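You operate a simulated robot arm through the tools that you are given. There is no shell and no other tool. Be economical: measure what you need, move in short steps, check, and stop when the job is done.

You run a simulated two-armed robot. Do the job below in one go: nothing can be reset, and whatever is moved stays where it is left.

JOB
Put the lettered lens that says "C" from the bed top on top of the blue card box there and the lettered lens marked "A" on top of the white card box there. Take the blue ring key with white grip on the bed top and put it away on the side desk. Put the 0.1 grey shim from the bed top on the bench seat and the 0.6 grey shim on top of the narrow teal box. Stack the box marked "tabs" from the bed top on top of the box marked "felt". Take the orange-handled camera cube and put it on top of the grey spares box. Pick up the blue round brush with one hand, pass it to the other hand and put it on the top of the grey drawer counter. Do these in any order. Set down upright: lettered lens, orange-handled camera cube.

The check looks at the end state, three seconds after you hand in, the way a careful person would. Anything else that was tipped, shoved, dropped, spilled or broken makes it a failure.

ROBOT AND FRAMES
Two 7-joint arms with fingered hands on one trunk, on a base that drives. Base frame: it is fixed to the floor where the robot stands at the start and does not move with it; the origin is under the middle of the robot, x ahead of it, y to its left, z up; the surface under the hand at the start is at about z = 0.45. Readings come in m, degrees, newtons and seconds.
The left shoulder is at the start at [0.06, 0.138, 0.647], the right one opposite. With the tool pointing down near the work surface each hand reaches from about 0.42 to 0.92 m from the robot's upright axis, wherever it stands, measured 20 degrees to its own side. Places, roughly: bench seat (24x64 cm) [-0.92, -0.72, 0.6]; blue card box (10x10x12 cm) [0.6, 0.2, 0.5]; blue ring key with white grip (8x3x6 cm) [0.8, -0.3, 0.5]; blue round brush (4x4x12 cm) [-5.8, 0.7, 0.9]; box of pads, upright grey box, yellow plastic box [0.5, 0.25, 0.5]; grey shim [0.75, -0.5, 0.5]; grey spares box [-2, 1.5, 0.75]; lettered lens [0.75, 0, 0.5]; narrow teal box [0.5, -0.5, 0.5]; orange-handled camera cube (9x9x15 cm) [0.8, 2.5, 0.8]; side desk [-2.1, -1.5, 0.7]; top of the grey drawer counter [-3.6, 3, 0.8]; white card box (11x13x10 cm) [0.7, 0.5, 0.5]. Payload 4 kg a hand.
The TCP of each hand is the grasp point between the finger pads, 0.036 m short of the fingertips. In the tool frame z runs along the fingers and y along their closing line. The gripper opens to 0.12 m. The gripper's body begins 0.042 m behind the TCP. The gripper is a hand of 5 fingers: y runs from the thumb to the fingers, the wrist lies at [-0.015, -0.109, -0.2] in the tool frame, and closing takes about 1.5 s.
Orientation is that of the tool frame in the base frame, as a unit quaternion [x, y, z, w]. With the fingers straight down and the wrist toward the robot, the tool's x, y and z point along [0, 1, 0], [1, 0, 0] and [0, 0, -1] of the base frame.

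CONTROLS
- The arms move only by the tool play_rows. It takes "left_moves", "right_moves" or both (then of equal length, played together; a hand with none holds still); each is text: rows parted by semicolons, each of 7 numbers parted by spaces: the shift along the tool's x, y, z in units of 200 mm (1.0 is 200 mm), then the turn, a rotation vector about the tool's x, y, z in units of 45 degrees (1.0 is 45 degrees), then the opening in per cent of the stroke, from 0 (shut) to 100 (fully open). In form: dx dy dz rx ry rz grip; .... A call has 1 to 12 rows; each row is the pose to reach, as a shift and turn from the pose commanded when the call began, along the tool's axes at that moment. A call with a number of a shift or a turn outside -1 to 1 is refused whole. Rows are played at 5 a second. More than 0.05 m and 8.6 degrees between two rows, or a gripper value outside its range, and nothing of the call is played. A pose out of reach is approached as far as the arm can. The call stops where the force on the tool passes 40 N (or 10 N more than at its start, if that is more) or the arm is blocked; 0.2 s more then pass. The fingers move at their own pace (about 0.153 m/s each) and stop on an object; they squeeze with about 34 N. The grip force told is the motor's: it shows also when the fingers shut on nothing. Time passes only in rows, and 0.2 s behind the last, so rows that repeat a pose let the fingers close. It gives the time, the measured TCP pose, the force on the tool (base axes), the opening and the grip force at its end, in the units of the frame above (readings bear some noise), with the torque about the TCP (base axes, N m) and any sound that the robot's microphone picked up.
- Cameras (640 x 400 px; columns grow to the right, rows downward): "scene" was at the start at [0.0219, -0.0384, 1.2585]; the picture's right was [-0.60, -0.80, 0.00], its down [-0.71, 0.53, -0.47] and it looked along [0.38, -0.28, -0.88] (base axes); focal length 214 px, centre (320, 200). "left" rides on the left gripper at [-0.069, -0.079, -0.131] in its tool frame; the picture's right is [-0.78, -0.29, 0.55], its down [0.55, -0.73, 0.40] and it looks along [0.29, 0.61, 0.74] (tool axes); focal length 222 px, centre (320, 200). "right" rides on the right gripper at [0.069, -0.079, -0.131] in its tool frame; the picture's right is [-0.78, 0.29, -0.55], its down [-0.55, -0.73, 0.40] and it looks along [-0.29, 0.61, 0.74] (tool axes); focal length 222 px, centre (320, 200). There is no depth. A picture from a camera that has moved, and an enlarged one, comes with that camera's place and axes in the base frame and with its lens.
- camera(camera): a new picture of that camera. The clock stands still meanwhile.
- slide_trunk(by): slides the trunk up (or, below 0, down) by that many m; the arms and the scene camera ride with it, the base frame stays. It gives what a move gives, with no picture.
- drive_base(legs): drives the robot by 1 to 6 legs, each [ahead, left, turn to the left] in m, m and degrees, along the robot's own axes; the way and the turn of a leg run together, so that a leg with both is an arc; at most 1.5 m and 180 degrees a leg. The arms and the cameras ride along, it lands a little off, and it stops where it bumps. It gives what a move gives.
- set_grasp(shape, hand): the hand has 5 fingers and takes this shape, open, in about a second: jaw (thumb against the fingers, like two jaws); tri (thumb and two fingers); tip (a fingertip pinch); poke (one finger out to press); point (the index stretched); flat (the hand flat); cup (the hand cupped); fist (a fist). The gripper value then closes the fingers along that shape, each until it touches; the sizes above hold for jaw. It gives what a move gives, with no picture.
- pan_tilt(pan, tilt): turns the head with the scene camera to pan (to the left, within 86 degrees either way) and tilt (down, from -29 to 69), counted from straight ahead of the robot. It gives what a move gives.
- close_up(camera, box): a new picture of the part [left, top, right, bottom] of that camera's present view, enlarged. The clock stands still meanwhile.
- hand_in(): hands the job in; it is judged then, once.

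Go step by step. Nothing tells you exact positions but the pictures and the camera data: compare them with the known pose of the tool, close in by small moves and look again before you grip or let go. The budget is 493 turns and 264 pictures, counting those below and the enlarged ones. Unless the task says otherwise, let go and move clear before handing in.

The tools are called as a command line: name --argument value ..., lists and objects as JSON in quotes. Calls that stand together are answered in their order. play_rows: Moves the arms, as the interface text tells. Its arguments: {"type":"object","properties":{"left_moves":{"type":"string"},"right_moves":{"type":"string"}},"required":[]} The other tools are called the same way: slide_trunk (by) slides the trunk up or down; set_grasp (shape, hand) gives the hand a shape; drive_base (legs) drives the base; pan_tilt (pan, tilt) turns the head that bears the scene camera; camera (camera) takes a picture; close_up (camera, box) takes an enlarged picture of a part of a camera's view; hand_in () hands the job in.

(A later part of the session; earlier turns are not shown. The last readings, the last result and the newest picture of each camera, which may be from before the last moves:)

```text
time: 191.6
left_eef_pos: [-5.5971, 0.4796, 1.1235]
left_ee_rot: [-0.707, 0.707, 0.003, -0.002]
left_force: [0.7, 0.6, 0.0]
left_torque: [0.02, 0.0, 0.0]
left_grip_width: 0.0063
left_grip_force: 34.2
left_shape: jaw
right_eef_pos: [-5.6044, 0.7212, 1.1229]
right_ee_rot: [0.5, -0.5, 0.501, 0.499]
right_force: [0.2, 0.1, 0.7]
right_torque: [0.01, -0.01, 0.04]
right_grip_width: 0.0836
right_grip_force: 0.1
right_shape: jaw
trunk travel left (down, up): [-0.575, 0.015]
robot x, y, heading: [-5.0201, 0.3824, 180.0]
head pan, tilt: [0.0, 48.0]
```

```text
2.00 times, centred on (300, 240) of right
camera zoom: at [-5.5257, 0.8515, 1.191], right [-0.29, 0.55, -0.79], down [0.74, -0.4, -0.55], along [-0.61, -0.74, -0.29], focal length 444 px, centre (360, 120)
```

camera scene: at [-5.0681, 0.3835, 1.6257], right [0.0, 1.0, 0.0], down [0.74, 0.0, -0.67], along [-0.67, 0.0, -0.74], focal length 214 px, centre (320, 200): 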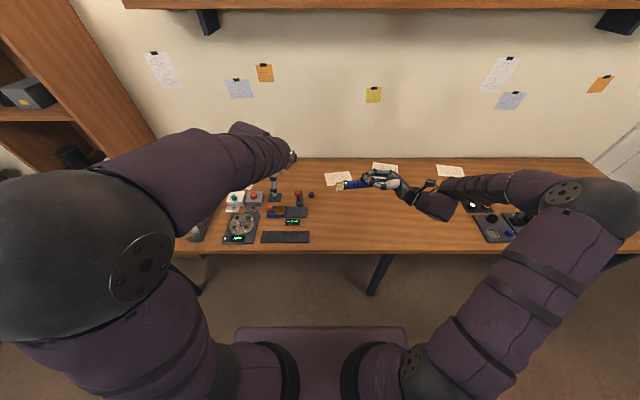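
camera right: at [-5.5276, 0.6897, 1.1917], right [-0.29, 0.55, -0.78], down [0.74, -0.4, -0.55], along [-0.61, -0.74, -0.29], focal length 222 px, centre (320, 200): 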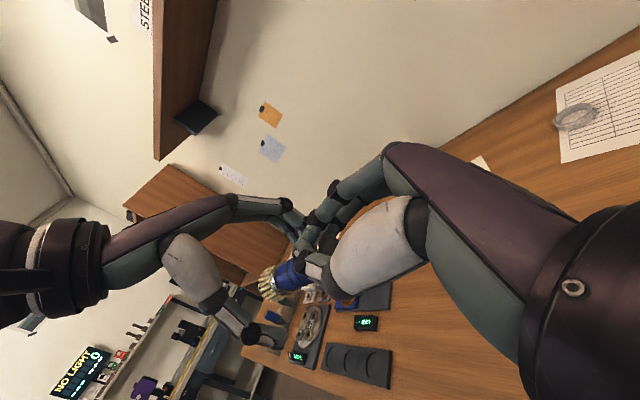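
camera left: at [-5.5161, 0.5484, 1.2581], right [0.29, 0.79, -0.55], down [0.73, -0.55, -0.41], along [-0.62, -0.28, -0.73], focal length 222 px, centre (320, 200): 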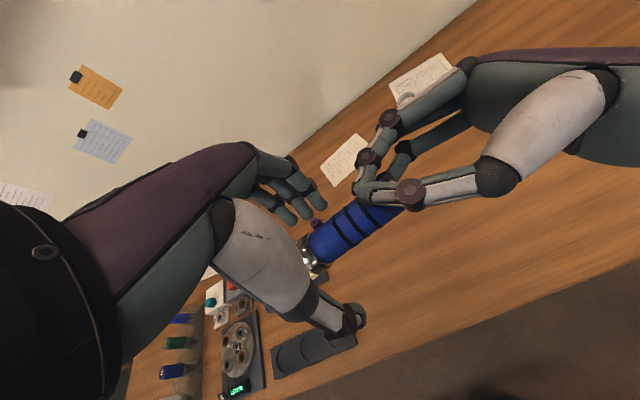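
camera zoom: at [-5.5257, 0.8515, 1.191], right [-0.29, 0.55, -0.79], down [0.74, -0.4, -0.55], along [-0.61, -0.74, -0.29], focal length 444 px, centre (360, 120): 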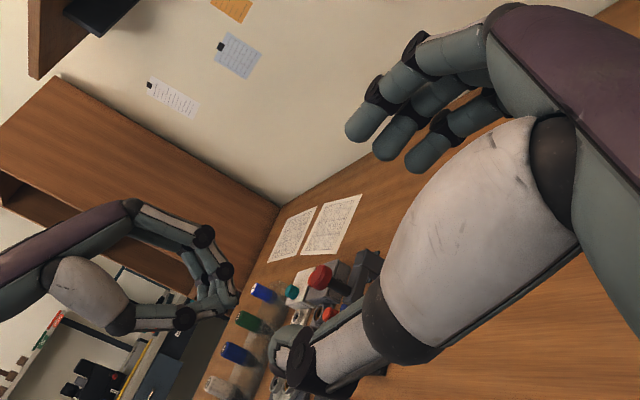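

The brush slipped out and dropped onto the bench, lying there. I'll locate it and check that nothing else was touched.

camera --camera "scene"

play_rows --right_moves "0.1 0 -0.05 0 -0.16 0 70; 0.2 0 -0.1 0 -0.33 0 70; 0.3 0 -0.1 0 -0.5 0 70; 0.4 0 -0.1 0 -0.67 0 70; 0.5 0 -0.1 0 -0.83 0 70; 0.5 0 -0.1 0 -1 0 70; 0.5 0 -0.1 0 -1 0 70" --left_moves "0.1 0 -0.1 0 0 0 20; 0.2 0 -0.2 0 0 0 40; 0.35 0 -0.3 0 0 0 60; 0.5 0 -0.4 0 0 0 70; 0.7 0 -0.4 0 0 0 70; 0.9 0 -0.4 0 0 0 70; 1 0 -0.4 0 0 0 70"

play_rows --right_moves "0 0 0 0 -0.16 0 70; 0 0 0 0 -0.33 0 70; 0 0 0 0 -0.5 0 70; 0 0 0 0 -0.67 0 70; 0 0 0 0 -0.83 0 70; 0 0 0 0 -1 0 70; 0 0 0 0 -1 0 70"

camera --camera "scene"

```text
124 pictures are left
camera scene: at [-5.0683, 0.3846, 1.6257], right [0.0, 1.0, 0.0], down [0.74, 0.0, -0.67], along [-0.67, 0.0, -0.74], focal length 214 px, centre (320, 200)
```

scene: 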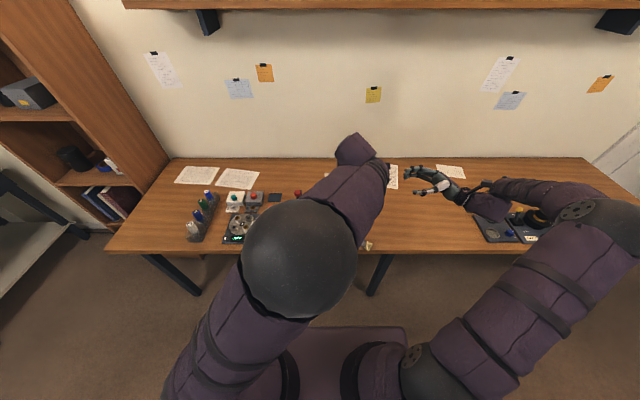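

```text
time: 193.2
left_eef_pos: [-5.5974, 0.2784, 1.204]
left_ee_rot: [0.707, -0.707, -0.004, 0.001]
left_force: [0.7, -0.3, -0.4]
left_torque: [-0.01, -0.02, 0.0]
left_grip_width: 0.0834
left_grip_force: 0.2
left_shape: jaw
right_eef_pos: [-5.6054, 0.7415, 1.2229]
right_ee_rot: [-0.653, 0.654, -0.269, -0.27]
right_force: [-0.8, 1.1, 0.6]
right_torque: [0.0, 0.03, 0.03]
right_grip_width: 0.0838
right_grip_force: 0.0
right_shape: jaw
trunk travel left (down, up): [-0.575, 0.015]
robot x, y, heading: [-5.0167, 0.3843, 180.2]
head pan, tilt: [0.0, 48.0]
```

```text
time: 194.8
left_eef_pos: [-5.5971, 0.2796, 1.2039]
left_ee_rot: [0.707, -0.707, -0.003, 0.002]
left_force: [0.2, 0.7, 1.0]
left_torque: [-0.04, 0.01, -0.03]
left_grip_width: 0.0836
left_grip_force: 0.1
left_shape: jaw
right_eef_pos: [-5.6055, 0.7397, 1.2232]
right_ee_rot: [0.708, -0.707, 0.0, 0.0]
right_force: [0.4, 0.3, -0.3]
right_torque: [-0.06, 0.0, -0.01]
right_grip_width: 0.0836
right_grip_force: 0.1
right_shape: jaw
trunk travel left (down, up): [-0.575, 0.015]
robot x, y, heading: [-5.0169, 0.3838, 180.0]
head pan, tilt: [0.0, 48.0]
```

```text
123 pictures are left
camera scene: at [-5.0684, 0.3839, 1.6257], right [0.0, 1.0, 0.0], down [0.74, 0.0, -0.67], along [-0.67, 0.0, -0.74], focal length 214 px, centre (320, 200)
```

scene: 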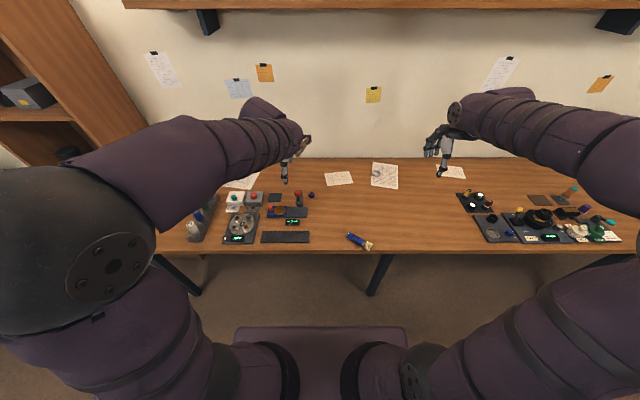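

close_up --camera "scene" --box '[320, 210, 400, 270]'

close_up --camera "right" --box '[80, 150, 320, 350]'

```text
6.67 times, centred on (360, 240) of scene
camera zoom: at [-5.0684, 0.3839, 1.6257], right [0.0, 1.0, 0.0], down [0.74, 0.0, -0.67], along [-0.67, 0.0, -0.74], focal length 1430 px, centre (53, -67)
```

zoom: 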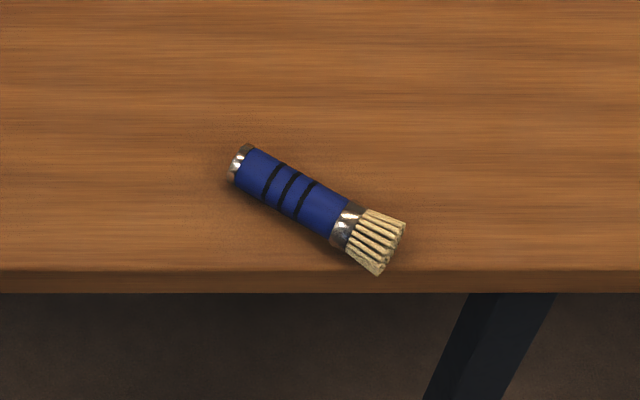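

```text
2.00 times, centred on (200, 250) of right
camera zoom: at [-5.5266, 0.67, 1.3537], right [-0.29, 0.78, 0.55], down [0.74, 0.55, -0.4], along [-0.61, 0.29, -0.74], focal length 444 px, centre (560, 100)
```

zoom: 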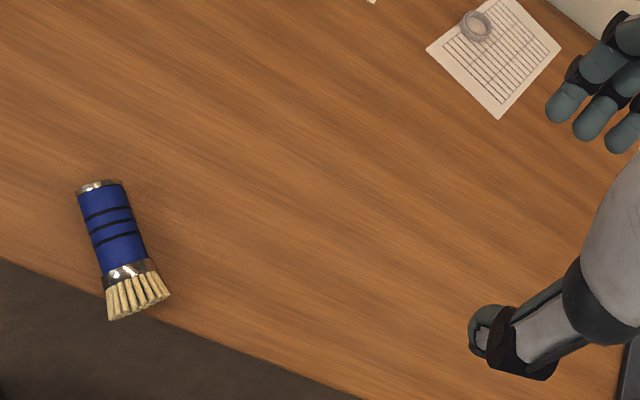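

The brush lies at about (−5.586, 0.507) → (−5.521, 0.597), diagonal and near the front edge; nothing else was hit. I'll yaw the right hand by 36° to match it and grip its bristle end at fingertip depth, then make the pass low over the bench.

play_rows --right_moves "0.12 -0.05 0.1 0 0 0.11 65; 0.24 -0.1 0.2 0 0 0.23 65; 0.36 -0.15 0.3 0 0 0.34 65; 0.48 -0.2 0.4 0 0 0.46 65; 0.6 -0.25 0.5 0 0 0.57 65; 0.72 -0.3 0.6 0 0 0.69 65; 0.83 -0.34 0.7 0 0 0.8 65; 0.83 -0.34 0.85 0 0 0.8 65; 0.83 -0.34 1 0 0 0.8 65" --left_moves "0 0 0 0 0 0 70; 0 0 0 0 0 0 70; 0 0 0 0 0 0 70; 0 0 0 0 0 0 70; 0 0 0 0 0 0 70; 0 0 0 0 0 0 70; 0 0 0 0 0 0 70; 0 0 0 0 0 0 70; 0 0 0 0 0 0 70"

camera --camera "right"

close_up --camera "scene" --box '[300, 190, 420, 270]'

```text
time: 196.8
left_eef_pos: [-5.5977, 0.2789, 1.2035]
left_ee_rot: [-0.707, 0.708, 0.004, -0.003]
left_force: [-0.5, -0.3, -0.3]
left_torque: [0.05, 0.0, 0.01]
left_grip_width: 0.0839
left_grip_force: 0.1
left_shape: jaw
right_eef_pos: [-5.5371, 0.5747, 1.0225]
right_ee_rot: [-0.455, 0.891, 0.0, 0.0]
right_force: [-0.2, 0.0, -0.1]
right_torque: [0.01, 0.0, -0.01]
right_grip_width: 0.0781
right_grip_force: 0.1
right_shape: jaw
trunk travel left (down, up): [-0.575, 0.015]
robot x, y, heading: [-5.0182, 0.3776, 180.1]
head pan, tilt: [0.0, 48.0]
```

```text
120 pictures are left
camera right: at [-5.5141, 0.4709, 1.1529], right [0.23, 0.81, 0.55], down [0.92, 0.01, -0.4], along [-0.33, 0.59, -0.74], focal length 222 px, centre (320, 200)
```

right: 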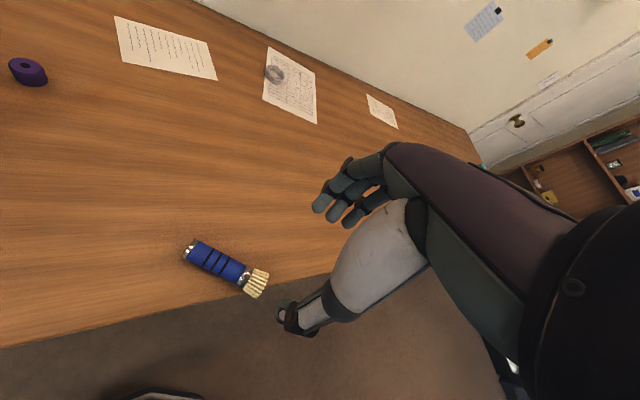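

```text
5.00 times, centred on (360, 230) of scene
camera zoom: at [-5.0689, 0.3835, 1.6257], right [0.0, 1.0, 0.0], down [0.74, 0.0, -0.67], along [-0.67, 0.0, -0.74], focal length 1072 px, centre (120, 50)
```

zoom: 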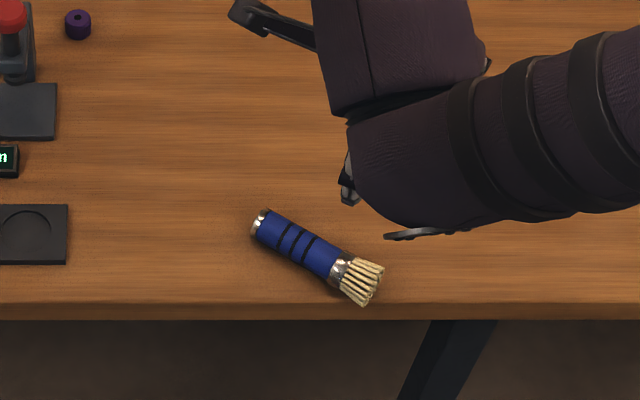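

The ferrule is right under the TCP. I'll descend to fingertip depth.

play_rows --right_moves "0 0 0.2 0 0 0 60; 0 0 0.4 0 0 0 60; 0 0 0.6 0 0 0 60; 0 0 0.75 0 0 0 60; 0 0 0.82 0 0 0 60; 0 0 0.82 0 0 0 60"

close_up --camera "right" --box '[180, 140, 420, 340]'

close_up --camera "scene" --box '[320, 200, 420, 270]'

```text
time: 198.2
left_eef_pos: [-5.5974, 0.2804, 1.2042]
left_ee_rot: [0.707, -0.707, -0.004, 0.002]
left_force: [1.2, 0.1, 1.0]
left_torque: [0.04, 0.02, 0.01]
left_grip_width: 0.0839
left_grip_force: 0.0
left_shape: jaw
right_eef_pos: [-5.5386, 0.5747, 0.8581]
right_ee_rot: [-0.455, 0.891, 0.0, 0.0]
right_force: [-0.4, -0.2, 0.9]
right_torque: [0.02, -0.02, -0.03]
right_grip_width: 0.0722
right_grip_force: 0.1
right_shape: jaw
trunk travel left (down, up): [-0.575, 0.015]
robot x, y, heading: [-5.0169, 0.3854, 179.9]
head pan, tilt: [0.0, 48.0]
```

```text
2.00 times, centred on (300, 240) of right
camera zoom: at [-5.5149, 0.4716, 0.9884], right [0.23, 0.81, 0.55], down [0.92, 0.01, -0.4], along [-0.33, 0.59, -0.74], focal length 444 px, centre (360, 120)
```

zoom: 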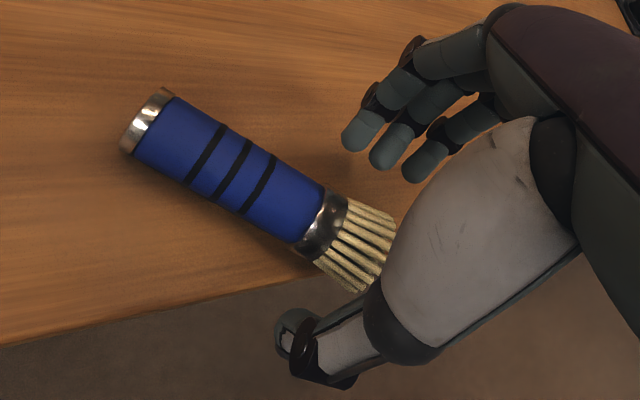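

```text
5.71 times, centred on (370, 235) of scene
camera zoom: at [-5.0681, 0.3835, 1.6257], right [0.0, 1.0, 0.0], down [0.74, 0.0, -0.67], along [-0.67, 0.0, -0.74], focal length 1226 px, centre (34, 0)
```

zoom: 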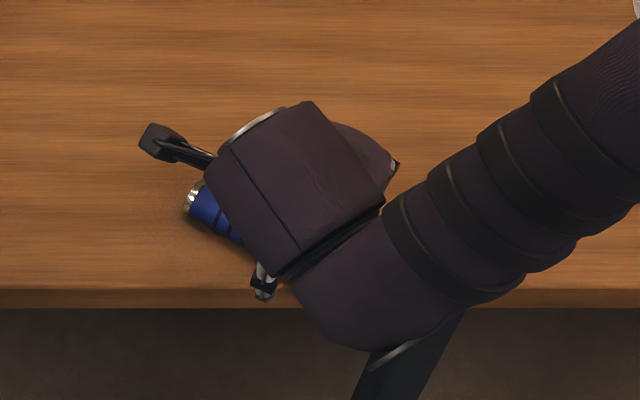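

play_rows --right_moves "0 0 0.02 0 0 0 55; 0 0 0.03 0 0 0 45; 0 0 0.03 0 0 0 30; 0 0 0.03 0 0 0 15; 0 0 0.03 0 0 0 5; 0 0 0.03 0 0 0 0; 0 0 0.03 0 0 0 0; 0 0 0.03 0 0 0 0"

close_up --camera "right" --box '[180, 140, 420, 340]'

```text
time: 200.0
left_eef_pos: [-5.5958, 0.2787, 1.2023]
left_ee_rot: [-0.707, 0.707, 0.004, -0.002]
left_force: [0.6, -0.1, -0.5]
left_torque: [0.04, -0.02, 0.01]
left_grip_width: 0.0838
left_grip_force: 0.1
left_shape: jaw
right_eef_pos: [-5.5364, 0.5761, 0.852]
right_ee_rot: [-0.454, 0.891, 0.0, 0.0]
right_force: [1.5, -1.4, 3.9]
right_torque: [-0.04, -0.04, 0.02]
right_grip_width: 0.0238
right_grip_force: 34.2
right_shape: jaw
trunk travel left (down, up): [-0.575, 0.015]
robot x, y, heading: [-5.0228, 0.3824, 179.8]
head pan, tilt: [0.0, 48.0]
```

```text
2.00 times, centred on (300, 240) of right
camera zoom: at [-5.5145, 0.4716, 0.9828], right [0.23, 0.81, 0.55], down [0.92, 0.01, -0.4], along [-0.33, 0.59, -0.74], focal length 444 px, centre (360, 120)
```

zoom: 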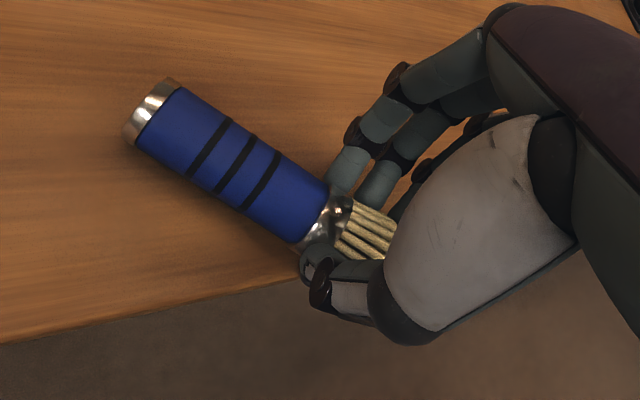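

A firm hold on the ferrule with the whole handle free. I'll lift slightly, move inward over the bench and rotate back so the handle points left.

play_rows --right_moves "0 0 -0.1 0 0 0 0; 0 0 -0.2 0 0 0 0; 0.07 0.1 -0.3 0 0 -0.13 0; 0.14 0.2 -0.35 0 0 -0.27 0; 0.21 0.3 -0.35 0 0 -0.4 0; 0.29 0.4 -0.35 0 0 -0.53 0; 0.29 0.4 -0.35 0 0 -0.67 0; 0.29 0.4 -0.35 0 0 -0.8 0; 0.29 0.4 -0.35 0 0 -0.8 0"

camera --camera "left"

close_up --camera "scene" --box '[280, 160, 420, 250]'

close_up --camera "right" --box '[180, 140, 420, 340]'

```text
time: 202.0
left_eef_pos: [-5.5977, 0.2788, 1.202]
left_ee_rot: [-0.707, 0.708, 0.004, -0.003]
left_force: [-0.1, 0.2, 0.4]
left_torque: [0.0, 0.01, 0.0]
left_grip_width: 0.0835
left_grip_force: 0.1
left_shape: jaw
right_eef_pos: [-5.6362, 0.5753, 0.9226]
right_ee_rot: [0.708, -0.706, 0.0, 0.001]
right_force: [0.5, -0.2, -0.4]
right_torque: [0.0, -0.02, 0.0]
right_grip_width: 0.0235
right_grip_force: 33.8
right_shape: jaw
trunk travel left (down, up): [-0.575, 0.015]
robot x, y, heading: [-5.0194, 0.3821, 180.0]
head pan, tilt: [0.0, 48.0]
```

```text
115 pictures are left
camera left: at [-5.5161, 0.3481, 1.3338], right [0.29, 0.79, -0.55], down [0.73, -0.55, -0.41], along [-0.62, -0.28, -0.73], focal length 222 px, centre (320, 200)
```

left: 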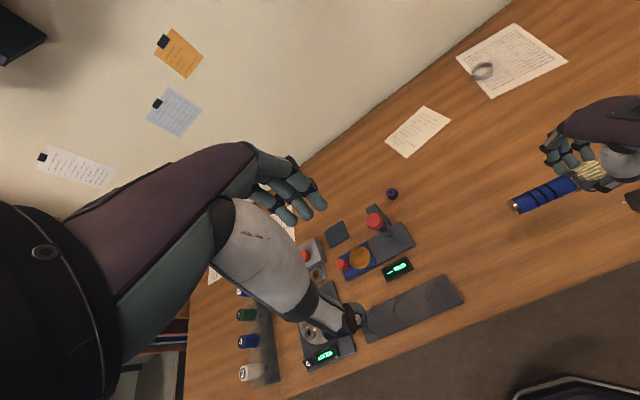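

```text
4.44 times, centred on (350, 205) of scene
camera zoom: at [-5.0683, 0.3834, 1.6257], right [0.0, 1.0, 0.0], down [0.74, 0.0, -0.67], along [-0.67, 0.0, -0.74], focal length 953 px, centre (187, 178)
```

zoom: 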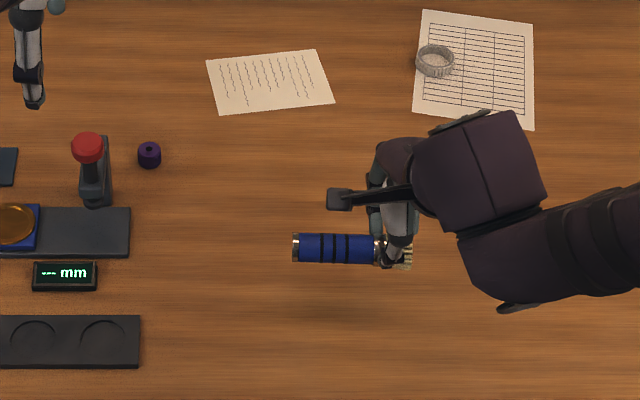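

```text
2.00 times, centred on (300, 240) of right
camera zoom: at [-5.5573, 0.5052, 1.0536], right [-0.29, 0.78, 0.55], down [0.73, 0.55, -0.4], along [-0.61, 0.29, -0.74], focal length 444 px, centre (360, 120)
```

zoom: 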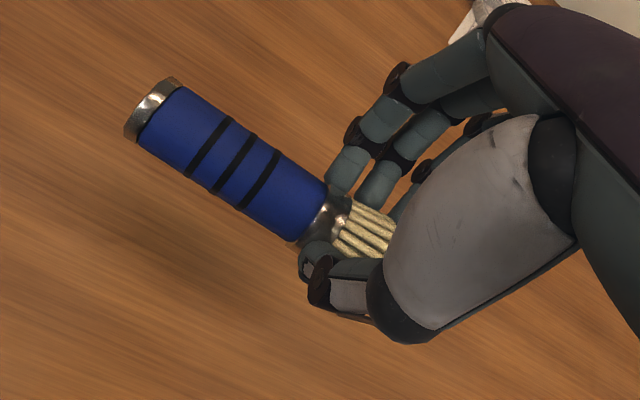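

The brush is now lateral and firmly held. To avoid the hands' cameras clashing, I'll roll the right hand 90° so the handle points straight up, and let the left hand take it from above.

play_rows --right_moves "0 0 -0.1 0 0.14 0 0; 0 0 -0.2 0 0.29 0 0; 0 0 -0.3 0 0.43 0 0; 0 0 -0.4 0 0.57 0 0; 0 0 -0.5 0 0.72 0 0; 0 0 -0.5 0 0.86 0 0; 0 0 -0.5 0 1 0 0; 0 0 -0.5 0 1 0 0"

play_rows --right_moves "0 0 0 0 0.14 0 0; 0 0 0 0 0.29 0 0; 0 0 0 0 0.43 0 0; 0 0 0 0 0.57 0 0; 0 0 0 0 0.72 0 0; 0 0 0 0 0.86 0 0; 0 0 0 0 1 0 0; 0 0 0 0 1 0 0"

camera --camera "scene"

camera --camera "left"

close_up --camera "right" --box '[180, 140, 420, 340]'

```text
time: 203.8
left_eef_pos: [-5.5953, 0.279, 1.2037]
left_ee_rot: [-0.707, 0.707, 0.003, -0.003]
left_force: [0.0, -0.9, -0.2]
left_torque: [-0.01, 0.02, -0.03]
left_grip_width: 0.0839
left_grip_force: 0.0
left_shape: jaw
right_eef_pos: [-5.6362, 0.5734, 1.0231]
right_ee_rot: [0.654, -0.653, 0.27, 0.271]
right_force: [0.4, -0.4, -1.4]
right_torque: [0.04, 0.01, 0.03]
right_grip_width: 0.0233
right_grip_force: 34.1
right_shape: jaw
trunk travel left (down, up): [-0.575, 0.015]
robot x, y, heading: [-5.0224, 0.3806, 180.0]
head pan, tilt: [0.0, 48.0]
```

```text
time: 205.6
left_eef_pos: [-5.5955, 0.2793, 1.2031]
left_ee_rot: [-0.707, 0.707, 0.003, -0.003]
left_force: [-0.2, -0.1, 0.0]
left_torque: [0.01, 0.01, -0.02]
left_grip_width: 0.0837
left_grip_force: 0.1
left_shape: jaw
right_eef_pos: [-5.6352, 0.5738, 1.0223]
right_ee_rot: [0.5, -0.5, 0.5, 0.5]
right_force: [0.2, 0.2, -0.8]
right_torque: [0.0, 0.01, 0.01]
right_grip_width: 0.023
right_grip_force: 34.1
right_shape: jaw
trunk travel left (down, up): [-0.575, 0.015]
robot x, y, heading: [-5.0234, 0.3814, 180.0]
head pan, tilt: [0.0, 48.0]
```

```text
112 pictures are left
camera scene: at [-5.0682, 0.3835, 1.6257], right [0.0, 1.0, 0.0], down [0.74, 0.0, -0.67], along [-0.67, 0.0, -0.74], focal length 214 px, centre (320, 200)
```

scene: 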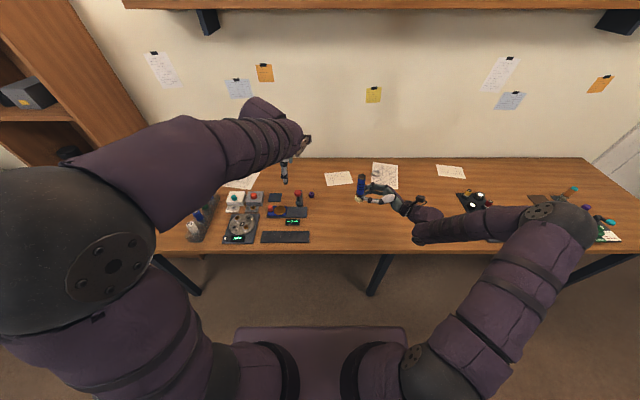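

```text
111 pictures are left
camera left: at [-5.5161, 0.3483, 1.3338], right [0.29, 0.79, -0.55], down [0.73, -0.55, -0.41], along [-0.62, -0.28, -0.73], focal length 222 px, centre (320, 200)
```

left: 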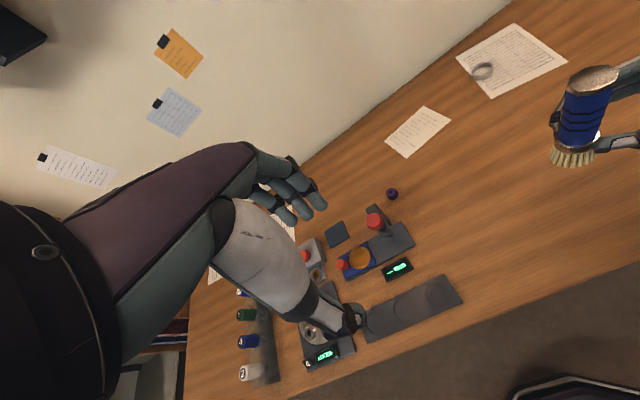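

```text
2.00 times, centred on (300, 240) of right
camera zoom: at [-5.557, 0.7048, 1.0918], right [-0.29, 0.55, -0.79], down [0.73, -0.4, -0.55], along [-0.61, -0.74, -0.29], focal length 444 px, centre (360, 120)
```

zoom: 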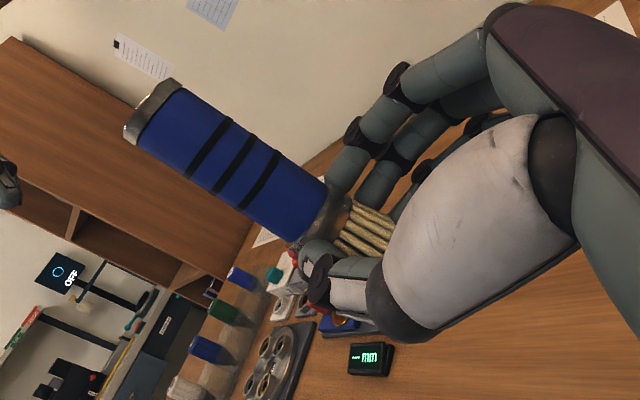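

The handle now points straight up at about (−5.638, 0.545), top at 1.109. I'll bring the left hand over it.

play_rows --left_moves "-0.2 0.04 -0.1 0 0 0 65; -0.4 0.08 -0.1 0 0 0 65; -0.6 0.12 -0.1 0 0 0 65; -0.8 0.16 -0.1 0 0 0 65; -1 0.21 -0.1 0 0 0 65"

play_rows --left_moves "-0.17 0 0 0 0 0 65; -0.33 0 0 0 0 0 65; -0.33 0 0 0 0 0 65"

camera --camera "left"

camera --camera "right"

```text
time: 206.8
left_eef_pos: [-5.6381, 0.4804, 1.2271]
left_ee_rot: [0.707, -0.707, -0.004, 0.003]
left_force: [0.4, -0.3, 0.1]
left_torque: [-0.06, 0.0, 0.02]
left_grip_width: 0.0784
left_grip_force: 0.2
left_shape: jaw
right_eef_pos: [-5.6362, 0.5754, 1.0226]
right_ee_rot: [0.5, -0.5, 0.501, 0.499]
right_force: [0.4, 0.1, -0.3]
right_torque: [0.07, 0.0, -0.04]
right_grip_width: 0.0232
right_grip_force: 33.9
right_shape: jaw
trunk travel left (down, up): [-0.575, 0.015]
robot x, y, heading: [-5.0214, 0.3842, 180.0]
head pan, tilt: [0.0, 48.0]
```

```text
time: 207.6
left_eef_pos: [-5.6371, 0.5452, 1.2219]
left_ee_rot: [-0.707, 0.707, 0.004, -0.002]
left_force: [-1.3, 0.0, -0.8]
left_torque: [0.01, -0.05, 0.01]
left_grip_width: 0.0783
left_grip_force: 0.1
left_shape: jaw
right_eef_pos: [-5.6354, 0.5741, 1.0237]
right_ee_rot: [0.5, -0.499, 0.501, 0.5]
right_force: [0.0, -0.4, -0.9]
right_torque: [0.0, -0.01, 0.0]
right_grip_width: 0.0232
right_grip_force: 33.7
right_shape: jaw
trunk travel left (down, up): [-0.575, 0.015]
robot x, y, heading: [-5.0185, 0.3818, 180.0]
head pan, tilt: [0.0, 48.0]
```

```text
109 pictures are left
camera left: at [-5.5565, 0.6145, 1.3536], right [0.29, 0.79, -0.55], down [0.73, -0.55, -0.41], along [-0.62, -0.28, -0.73], focal length 222 px, centre (320, 200)
```

left: 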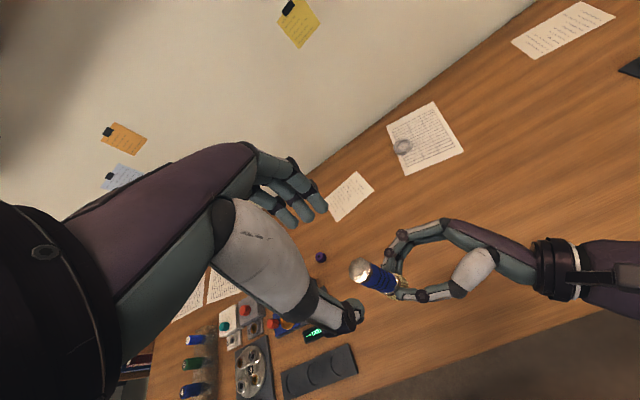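

```text
108 pictures are left
camera right: at [-5.5571, 0.7046, 1.0919], right [-0.29, 0.55, -0.78], down [0.74, -0.4, -0.55], along [-0.61, -0.74, -0.29], focal length 222 px, centre (320, 200)
```

right: 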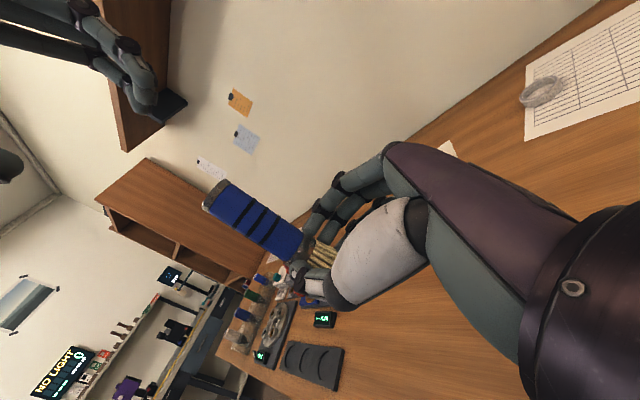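

play_rows --left_moves "0.035 0.02 0.15 0 0 0 65; 0.035 0.02 0.3 0 0 0 65; 0.035 0.02 0.42 0 0 0 65; 0.035 0.02 0.42 0 0 0 65"

close_up --camera "left" --box '[220, 110, 460, 350]'

close_up --camera "right" --box '[140, 100, 380, 340]'

```text
time: 208.6
left_eef_pos: [-5.6398, 0.5384, 1.1406]
left_ee_rot: [0.708, -0.707, -0.005, 0.002]
left_force: [-0.6, 0.0, 0.0]
left_torque: [0.02, 0.04, -0.01]
left_grip_width: 0.0784
left_grip_force: 0.1
left_shape: jaw
right_eef_pos: [-5.6361, 0.5733, 1.0237]
right_ee_rot: [0.5, -0.5, 0.5, 0.5]
right_force: [-0.5, 0.9, -0.5]
right_torque: [0.02, 0.0, -0.02]
right_grip_width: 0.0233
right_grip_force: 33.7
right_shape: jaw
trunk travel left (down, up): [-0.575, 0.015]
robot x, y, heading: [-5.0193, 0.3835, 180.0]
head pan, tilt: [0.0, 48.0]
```

```text
1.67 times, centred on (340, 230) of left
camera zoom: at [-5.5595, 0.6074, 1.2702], right [0.29, 0.79, -0.55], down [0.73, -0.55, -0.41], along [-0.62, -0.28, -0.73], focal length 370 px, centre (287, 150)
```

zoom: 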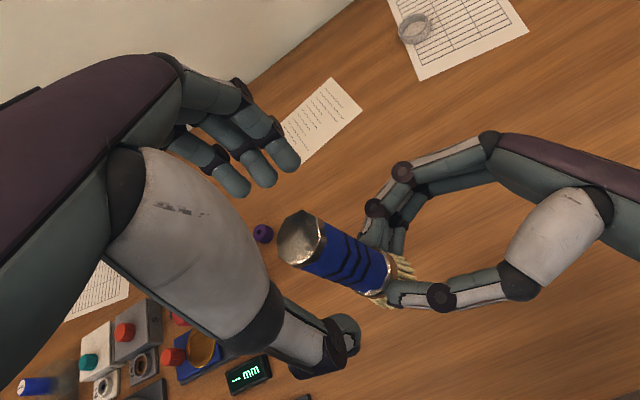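

```text
1.67 times, centred on (260, 220) of right
camera zoom: at [-5.557, 0.7047, 1.0918], right [-0.29, 0.55, -0.79], down [0.74, -0.4, -0.55], along [-0.61, -0.74, -0.29], focal length 370 px, centre (420, 167)
```

zoom: 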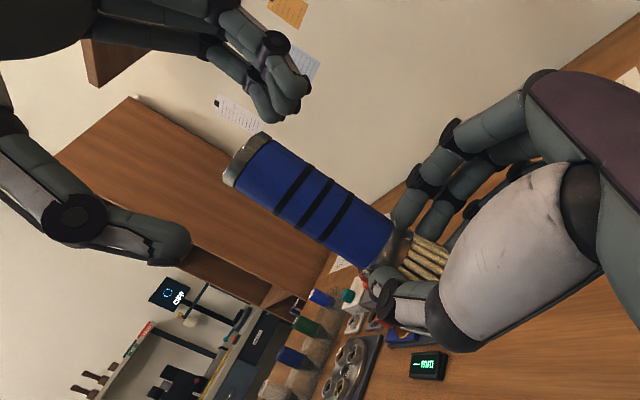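

Well centred. I'll lower the rest and close the left hand.

play_rows --left_moves "0 0 0.1 0 0 0 65; 0 0 0.18 0 0 0 65; 0 0 0.22 0 0 0 60; 0 0 0.22 0 0 0 45; 0 0 0.22 0 0 0 30; 0 0 0.22 0 0 0 15; 0 0 0.22 0 0 0 5; 0 0 0.22 0 0 0 0; 0 0 0.22 0 0 0 0; 0 0 0.22 0 0 0 0"

close_up --camera "left" --box '[220, 110, 460, 350]'

close_up --camera "right" --box '[140, 100, 380, 340]'

```text
time: 210.8
left_eef_pos: [-5.641, 0.5388, 1.0962]
left_ee_rot: [0.707, -0.707, -0.004, 0.002]
left_force: [3.8, -0.4, -0.6]
left_torque: [0.05, -0.18, 0.04]
left_grip_width: 0.0197
left_grip_force: 33.5
left_shape: jaw
right_eef_pos: [-5.6356, 0.5736, 1.0239]
right_ee_rot: [0.5, -0.5, 0.5, 0.5]
right_force: [-3.6, -0.9, -0.9]
right_torque: [0.02, -0.06, -0.13]
right_grip_width: 0.023
right_grip_force: 33.3
right_shape: jaw
trunk travel left (down, up): [-0.575, 0.015]
robot x, y, heading: [-5.0206, 0.3815, 179.8]
head pan, tilt: [0.0, 48.0]
```

```text
1.67 times, centred on (340, 230) of left
camera zoom: at [-5.5613, 0.6083, 1.2262], right [0.29, 0.79, -0.55], down [0.73, -0.55, -0.41], along [-0.62, -0.28, -0.73], focal length 370 px, centre (287, 150)
```

zoom: 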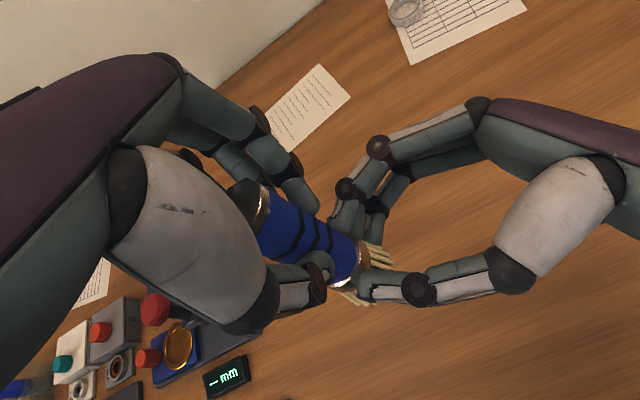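

```text
1.67 times, centred on (260, 220) of right
camera zoom: at [-5.5572, 0.7048, 1.0918], right [-0.29, 0.55, -0.79], down [0.74, -0.4, -0.55], along [-0.61, -0.74, -0.29], focal length 370 px, centre (420, 167)
```

zoom: 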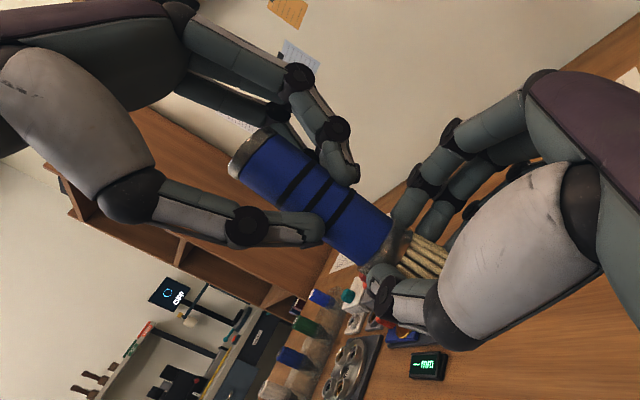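

A solid left-hand hold on the handle. I'll open the right hand and withdraw.

play_rows --right_moves "0 0 0 0 0 0 15; 0 0 0 0 0 0 30; 0 0 0 0 0 0 45; 0 0 0 0 0 0 60; 0 0 0 0 0 0 70; 0 0 -0.1 0 0 0 70; 0 0 -0.3 0 0 0 70; 0 0 -0.5 0 0 0 70; 0 0 -0.7 0 0 0 70; 0 0 -0.9 0 0 0 70"

close_up --camera "right" --box '[100, 80, 400, 340]'

close_up --camera "left" --box '[220, 110, 460, 350]'

```text
time: 213.0
left_eef_pos: [-5.6419, 0.5394, 1.0943]
left_ee_rot: [-0.707, 0.707, 0.004, -0.003]
left_force: [0.2, -0.9, 0.5]
left_torque: [-0.01, -0.04, -0.01]
left_grip_width: 0.0191
left_grip_force: 34.0
left_shape: jaw
right_eef_pos: [-5.6374, 0.7561, 1.0231]
right_ee_rot: [0.5, -0.499, 0.501, 0.499]
right_force: [0.2, 0.4, -0.5]
right_torque: [0.03, 0.0, -0.01]
right_grip_width: 0.0834
right_grip_force: 0.0
right_shape: jaw
trunk travel left (down, up): [-0.575, 0.015]
robot x, y, heading: [-5.0171, 0.3835, 180.2]
head pan, tilt: [0.0, 48.0]
```

```text
1.54 times, centred on (250, 210) of right
camera zoom: at [-5.5589, 0.8867, 1.0917], right [-0.29, 0.55, -0.79], down [0.74, -0.4, -0.55], along [-0.61, -0.74, -0.29], focal length 342 px, centre (428, 185)
```

zoom: 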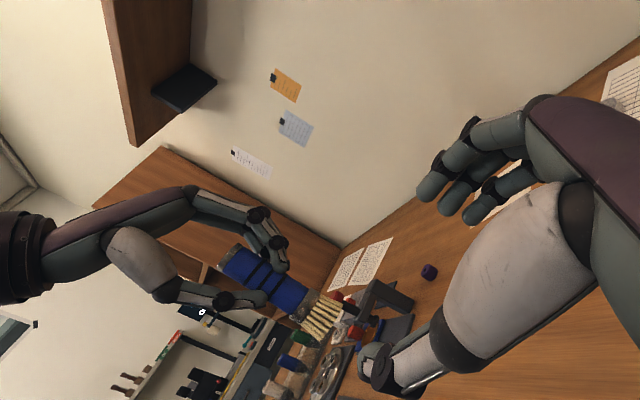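

```text
1.67 times, centred on (340, 230) of left
camera zoom: at [-5.5615, 0.6088, 1.2261], right [0.29, 0.79, -0.55], down [0.73, -0.55, -0.41], along [-0.62, -0.28, -0.73], focal length 370 px, centre (287, 150)
```

zoom: 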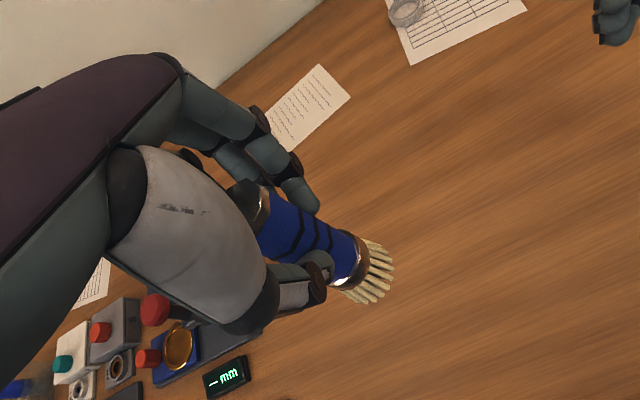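

The pass succeeded: the left hand holds the brush upright. I'll roll the right hand back, tuck both, then look toward the grey drawer counter (−3.6, 3).

play_rows --right_moves "0.1 0 0 0 -0.14 0 70; 0.2 0 0 0 -0.29 0 70; 0.3 0 0 0 -0.43 0 70; 0.4 0 0 0 -0.57 0 70; 0.5 0 0 0 -0.72 0 70; 0.5 0 0 0 -0.86 0 70; 0.5 0 0 0 -1 0 70; 0.5 0 0 0 -1 0 70" --left_moves "0.1 -0.05 -0.1 0 0 0 0; 0.2 -0.1 -0.2 0 0 0 0; 0.3 -0.2 -0.3 0 0 0 0; 0.4 -0.3 -0.4 0 0 0 0; 0.5 -0.4 -0.5 0 0 0 0; 0.6 -0.5 -0.5 0 0 0 0; 0.7 -0.6 -0.5 0 0 0 0; 0.8 -0.7 -0.5 0 0 0 0"

play_rows --right_moves "0 -0.1 0 0 -0.14 0 70; 0 -0.2 0 0 -0.29 0 70; 0 -0.3 0 0 -0.43 0 70; 0 -0.4 0 0 -0.57 0 70; 0 -0.5 0 0 -0.72 0 70; 0 -0.6 0 0 -0.86 0 70; 0 -0.6 0 0 -1 0 70; 0 -0.6 0 0 -1 0 70"

pan_tilt --pan -75 --tilt 25

camera --camera "scene"

```text
time: 214.8
left_eef_pos: [-5.5015, 0.3781, 1.1946]
left_ee_rot: [-0.707, 0.707, 0.003, -0.003]
left_force: [0.1, 0.2, -0.6]
left_torque: [0.0, 0.0, 0.02]
left_grip_width: 0.019
left_grip_force: 33.9
left_shape: jaw
right_eef_pos: [-5.6364, 0.7555, 1.1223]
right_ee_rot: [-0.654, 0.654, -0.269, -0.27]
right_force: [0.0, 0.0, -0.6]
right_torque: [0.01, -0.02, -0.02]
right_grip_width: 0.0839
right_grip_force: 0.0
right_shape: jaw
trunk travel left (down, up): [-0.575, 0.015]
robot x, y, heading: [-5.0192, 0.3816, 180.2]
head pan, tilt: [0.0, 48.0]
```

```text
time: 216.6
left_eef_pos: [-5.5021, 0.3786, 1.1929]
left_ee_rot: [-0.707, 0.708, 0.004, -0.003]
left_force: [0.2, -0.8, -0.8]
left_torque: [0.04, 0.0, 0.03]
left_grip_width: 0.019
left_grip_force: 33.8
left_shape: jaw
right_eef_pos: [-5.5162, 0.753, 1.1248]
right_ee_rot: [-0.706, 0.708, -0.009, -0.012]
right_force: [0.0, -0.2, 0.1]
right_torque: [-0.04, 0.03, -0.01]
right_grip_width: 0.0838
right_grip_force: 0.0
right_shape: jaw
trunk travel left (down, up): [-0.575, 0.015]
robot x, y, heading: [-5.0189, 0.3861, 180.2]
head pan, tilt: [0.0, 48.0]
```

```text
time: 218.1
left_eef_pos: [-5.5014, 0.3774, 1.194]
left_ee_rot: [0.707, -0.707, -0.005, 0.002]
left_force: [0.7, -0.9, -0.8]
left_torque: [0.0, -0.02, 0.0]
left_grip_width: 0.0193
left_grip_force: 34.0
left_shape: jaw
right_eef_pos: [-5.5157, 0.754, 1.1247]
right_ee_rot: [-0.707, 0.707, -0.01, -0.011]
right_force: [-0.2, -1.1, -0.6]
right_torque: [0.02, -0.03, 0.03]
right_grip_width: 0.0837
right_grip_force: 0.1
right_shape: jaw
trunk travel left (down, up): [-0.575, 0.015]
robot x, y, heading: [-5.0206, 0.3841, 180.1]
head pan, tilt: [-75.0, 25.0]
```

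```text
101 pictures are left
camera scene: at [-5.0134, 0.4726, 1.6604], right [0.97, 0.26, 0.0], down [0.11, -0.41, -0.91], along [-0.23, 0.88, -0.42], focal length 214 px, centre (320, 200)
```

scene: 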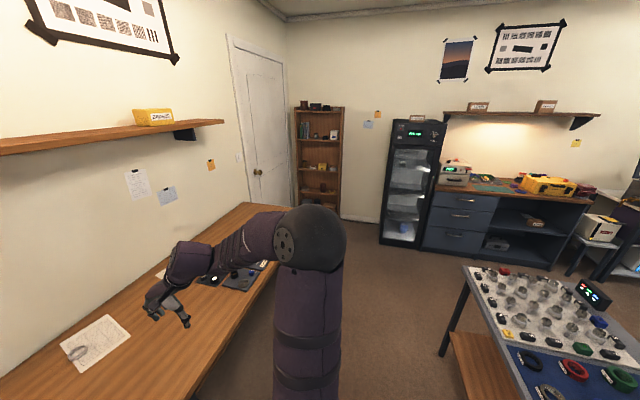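

The drawer counter with the wooden top is at the back wall around (−3.7, 2.6+). I'll turn to face +y, drive up the aisle past the island, then look.

drive_base --legs '[[0, 0, -90], [0, 0.07, 0], [1.2, 0, 0], [0.4, 0, 0]]'

pan_tilt --pan -50 --tilt 35

camera --camera "scene"

```text
time: 230.6
left_eef_pos: [-5.1225, 2.4516, 1.1941]
left_ee_rot: [-0.007, 1.0, 0.004, 0.002]
left_force: [0.0, 0.7, -0.9]
left_torque: [-0.01, 0.02, 0.01]
left_grip_width: 0.0188
left_grip_force: 33.7
left_shape: jaw
right_eef_pos: [-4.746, 2.4702, 1.1237]
right_ee_rot: [-0.006, 1.0, 0.002, -0.015]
right_force: [0.3, 0.2, 0.3]
right_torque: [0.0, 0.03, 0.04]
right_grip_width: 0.0839
right_grip_force: 0.1
right_shape: jaw
trunk travel left (down, up): [-0.575, 0.015]
robot x, y, heading: [-5.1143, 1.9682, 90.7]
head pan, tilt: [-75.0, 25.0]
```

```text
time: 231.5
left_eef_pos: [-5.1213, 2.4501, 1.1934]
left_ee_rot: [-0.006, 1.0, 0.004, 0.001]
left_force: [0.2, -0.9, -0.5]
left_torque: [0.02, 0.0, 0.02]
left_grip_width: 0.0186
left_grip_force: 34.0
left_shape: jaw
right_eef_pos: [-4.7456, 2.4708, 1.1248]
right_ee_rot: [-0.007, 1.0, 0.0, -0.014]
right_force: [-0.8, 0.7, -0.5]
right_torque: [-0.03, -0.03, -0.03]
right_grip_width: 0.0836
right_grip_force: 0.0
right_shape: jaw
trunk travel left (down, up): [-0.575, 0.015]
robot x, y, heading: [-5.1122, 1.9682, 90.7]
head pan, tilt: [-50.0, 35.0]
```

```text
100 pictures are left
camera scene: at [-5.0425, 1.9956, 1.6447], right [0.65, -0.76, 0.0], down [-0.43, -0.37, -0.82], along [0.62, 0.53, -0.57], focal length 214 px, centre (320, 200)
```

scene: 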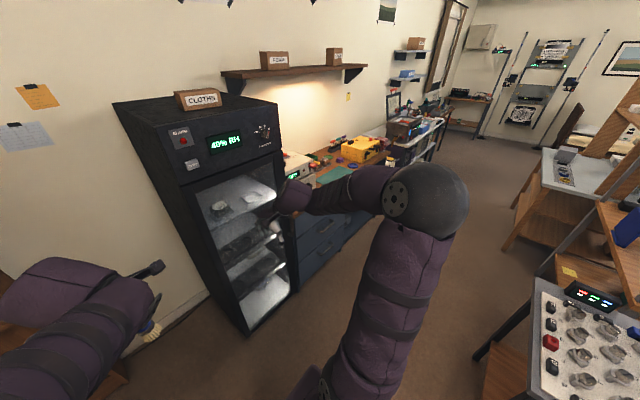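

The dry cabinet stands left of the counter and the island's back edge is at y ≈ 1.7. I'll step forward slightly and strafe right in front of the counter.

drive_base --legs '[[0.12, 0, -0.7], [0, -1.3, 0]]'

pan_tilt --pan 0 --tilt 48

camera --camera "scene"

```text
time: 238.9
left_eef_pos: [-3.8028, 2.5647, 1.1936]
left_ee_rot: [0.006, 1.0, 0.004, 0.001]
left_force: [0.7, -0.3, -0.9]
left_torque: [0.0, -0.02, 0.01]
left_grip_width: 0.0191
left_grip_force: 34.5
left_shape: jaw
right_eef_pos: [-3.428, 2.5754, 1.1232]
right_ee_rot: [0.006, 1.0, 0.0, -0.015]
right_force: [-0.7, 0.0, -0.5]
right_torque: [-0.03, -0.01, -0.03]
right_grip_width: 0.0838
right_grip_force: 0.0
right_shape: jaw
trunk travel left (down, up): [-0.575, 0.015]
robot x, y, heading: [-3.8065, 2.0838, 89.3]
head pan, tilt: [-50.0, 35.0]
```

```text
time: 240.1
left_eef_pos: [-3.803, 2.5641, 1.1933]
left_ee_rot: [0.004, 1.0, 0.004, 0.001]
left_force: [-0.2, -0.4, -0.1]
left_torque: [0.0, -0.01, 0.0]
left_grip_width: 0.0186
left_grip_force: 34.1
left_shape: jaw
right_eef_pos: [-3.4275, 2.5761, 1.1235]
right_ee_rot: [0.005, 1.0, 0.001, -0.015]
right_force: [-0.3, 0.1, 0.1]
right_torque: [0.04, 0.0, 0.01]
right_grip_width: 0.0837
right_grip_force: 0.1
right_shape: jaw
trunk travel left (down, up): [-0.575, 0.015]
robot x, y, heading: [-3.8044, 2.0813, 89.4]
head pan, tilt: [0.0, 48.0]
```

```text
99 pictures are left
camera scene: at [-3.8027, 2.1311, 1.6257], right [1.0, -0.01, 0.0], down [-0.01, -0.74, -0.67], along [0.01, 0.67, -0.74], focal length 214 px, centre (320, 200)
```

scene: 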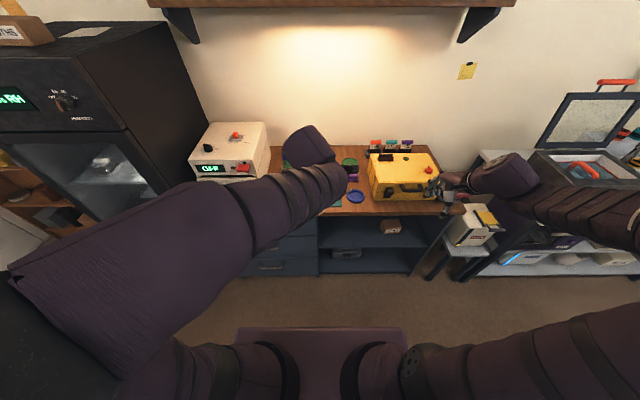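

close_up --camera "scene" --box '[190, 120, 470, 290]'

camera --camera "left"

```text
2.29 times, centred on (330, 205) of scene
camera zoom: at [-3.8027, 2.1311, 1.6257], right [1.0, -0.01, 0.0], down [-0.01, -0.74, -0.67], along [0.01, 0.67, -0.74], focal length 490 px, centre (297, 189)
```

zoom: 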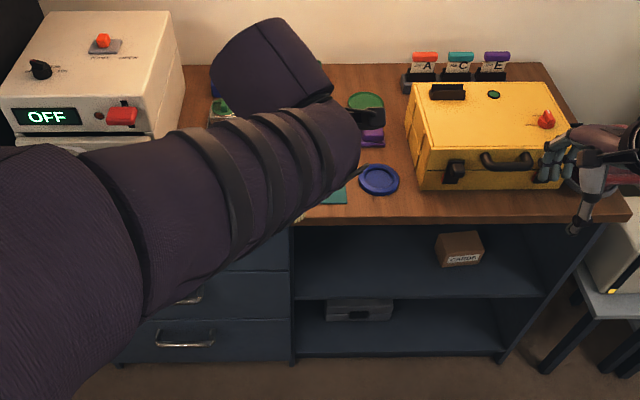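

```text
97 pictures are left
camera left: at [-3.7353, 2.4837, 1.3242], right [0.78, -0.29, -0.55], down [-0.56, -0.73, -0.41], along [-0.28, 0.62, -0.73], focal length 222 px, centre (320, 200)
```

left: 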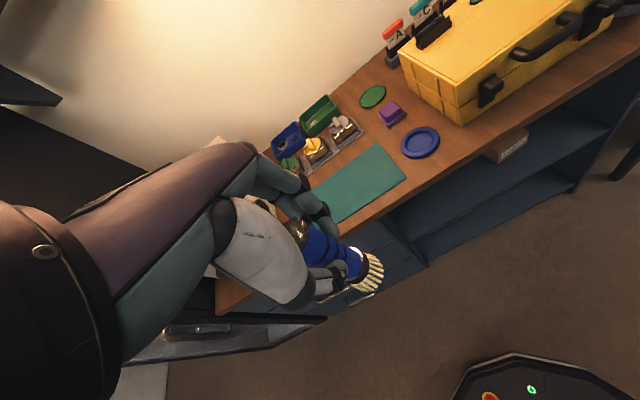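

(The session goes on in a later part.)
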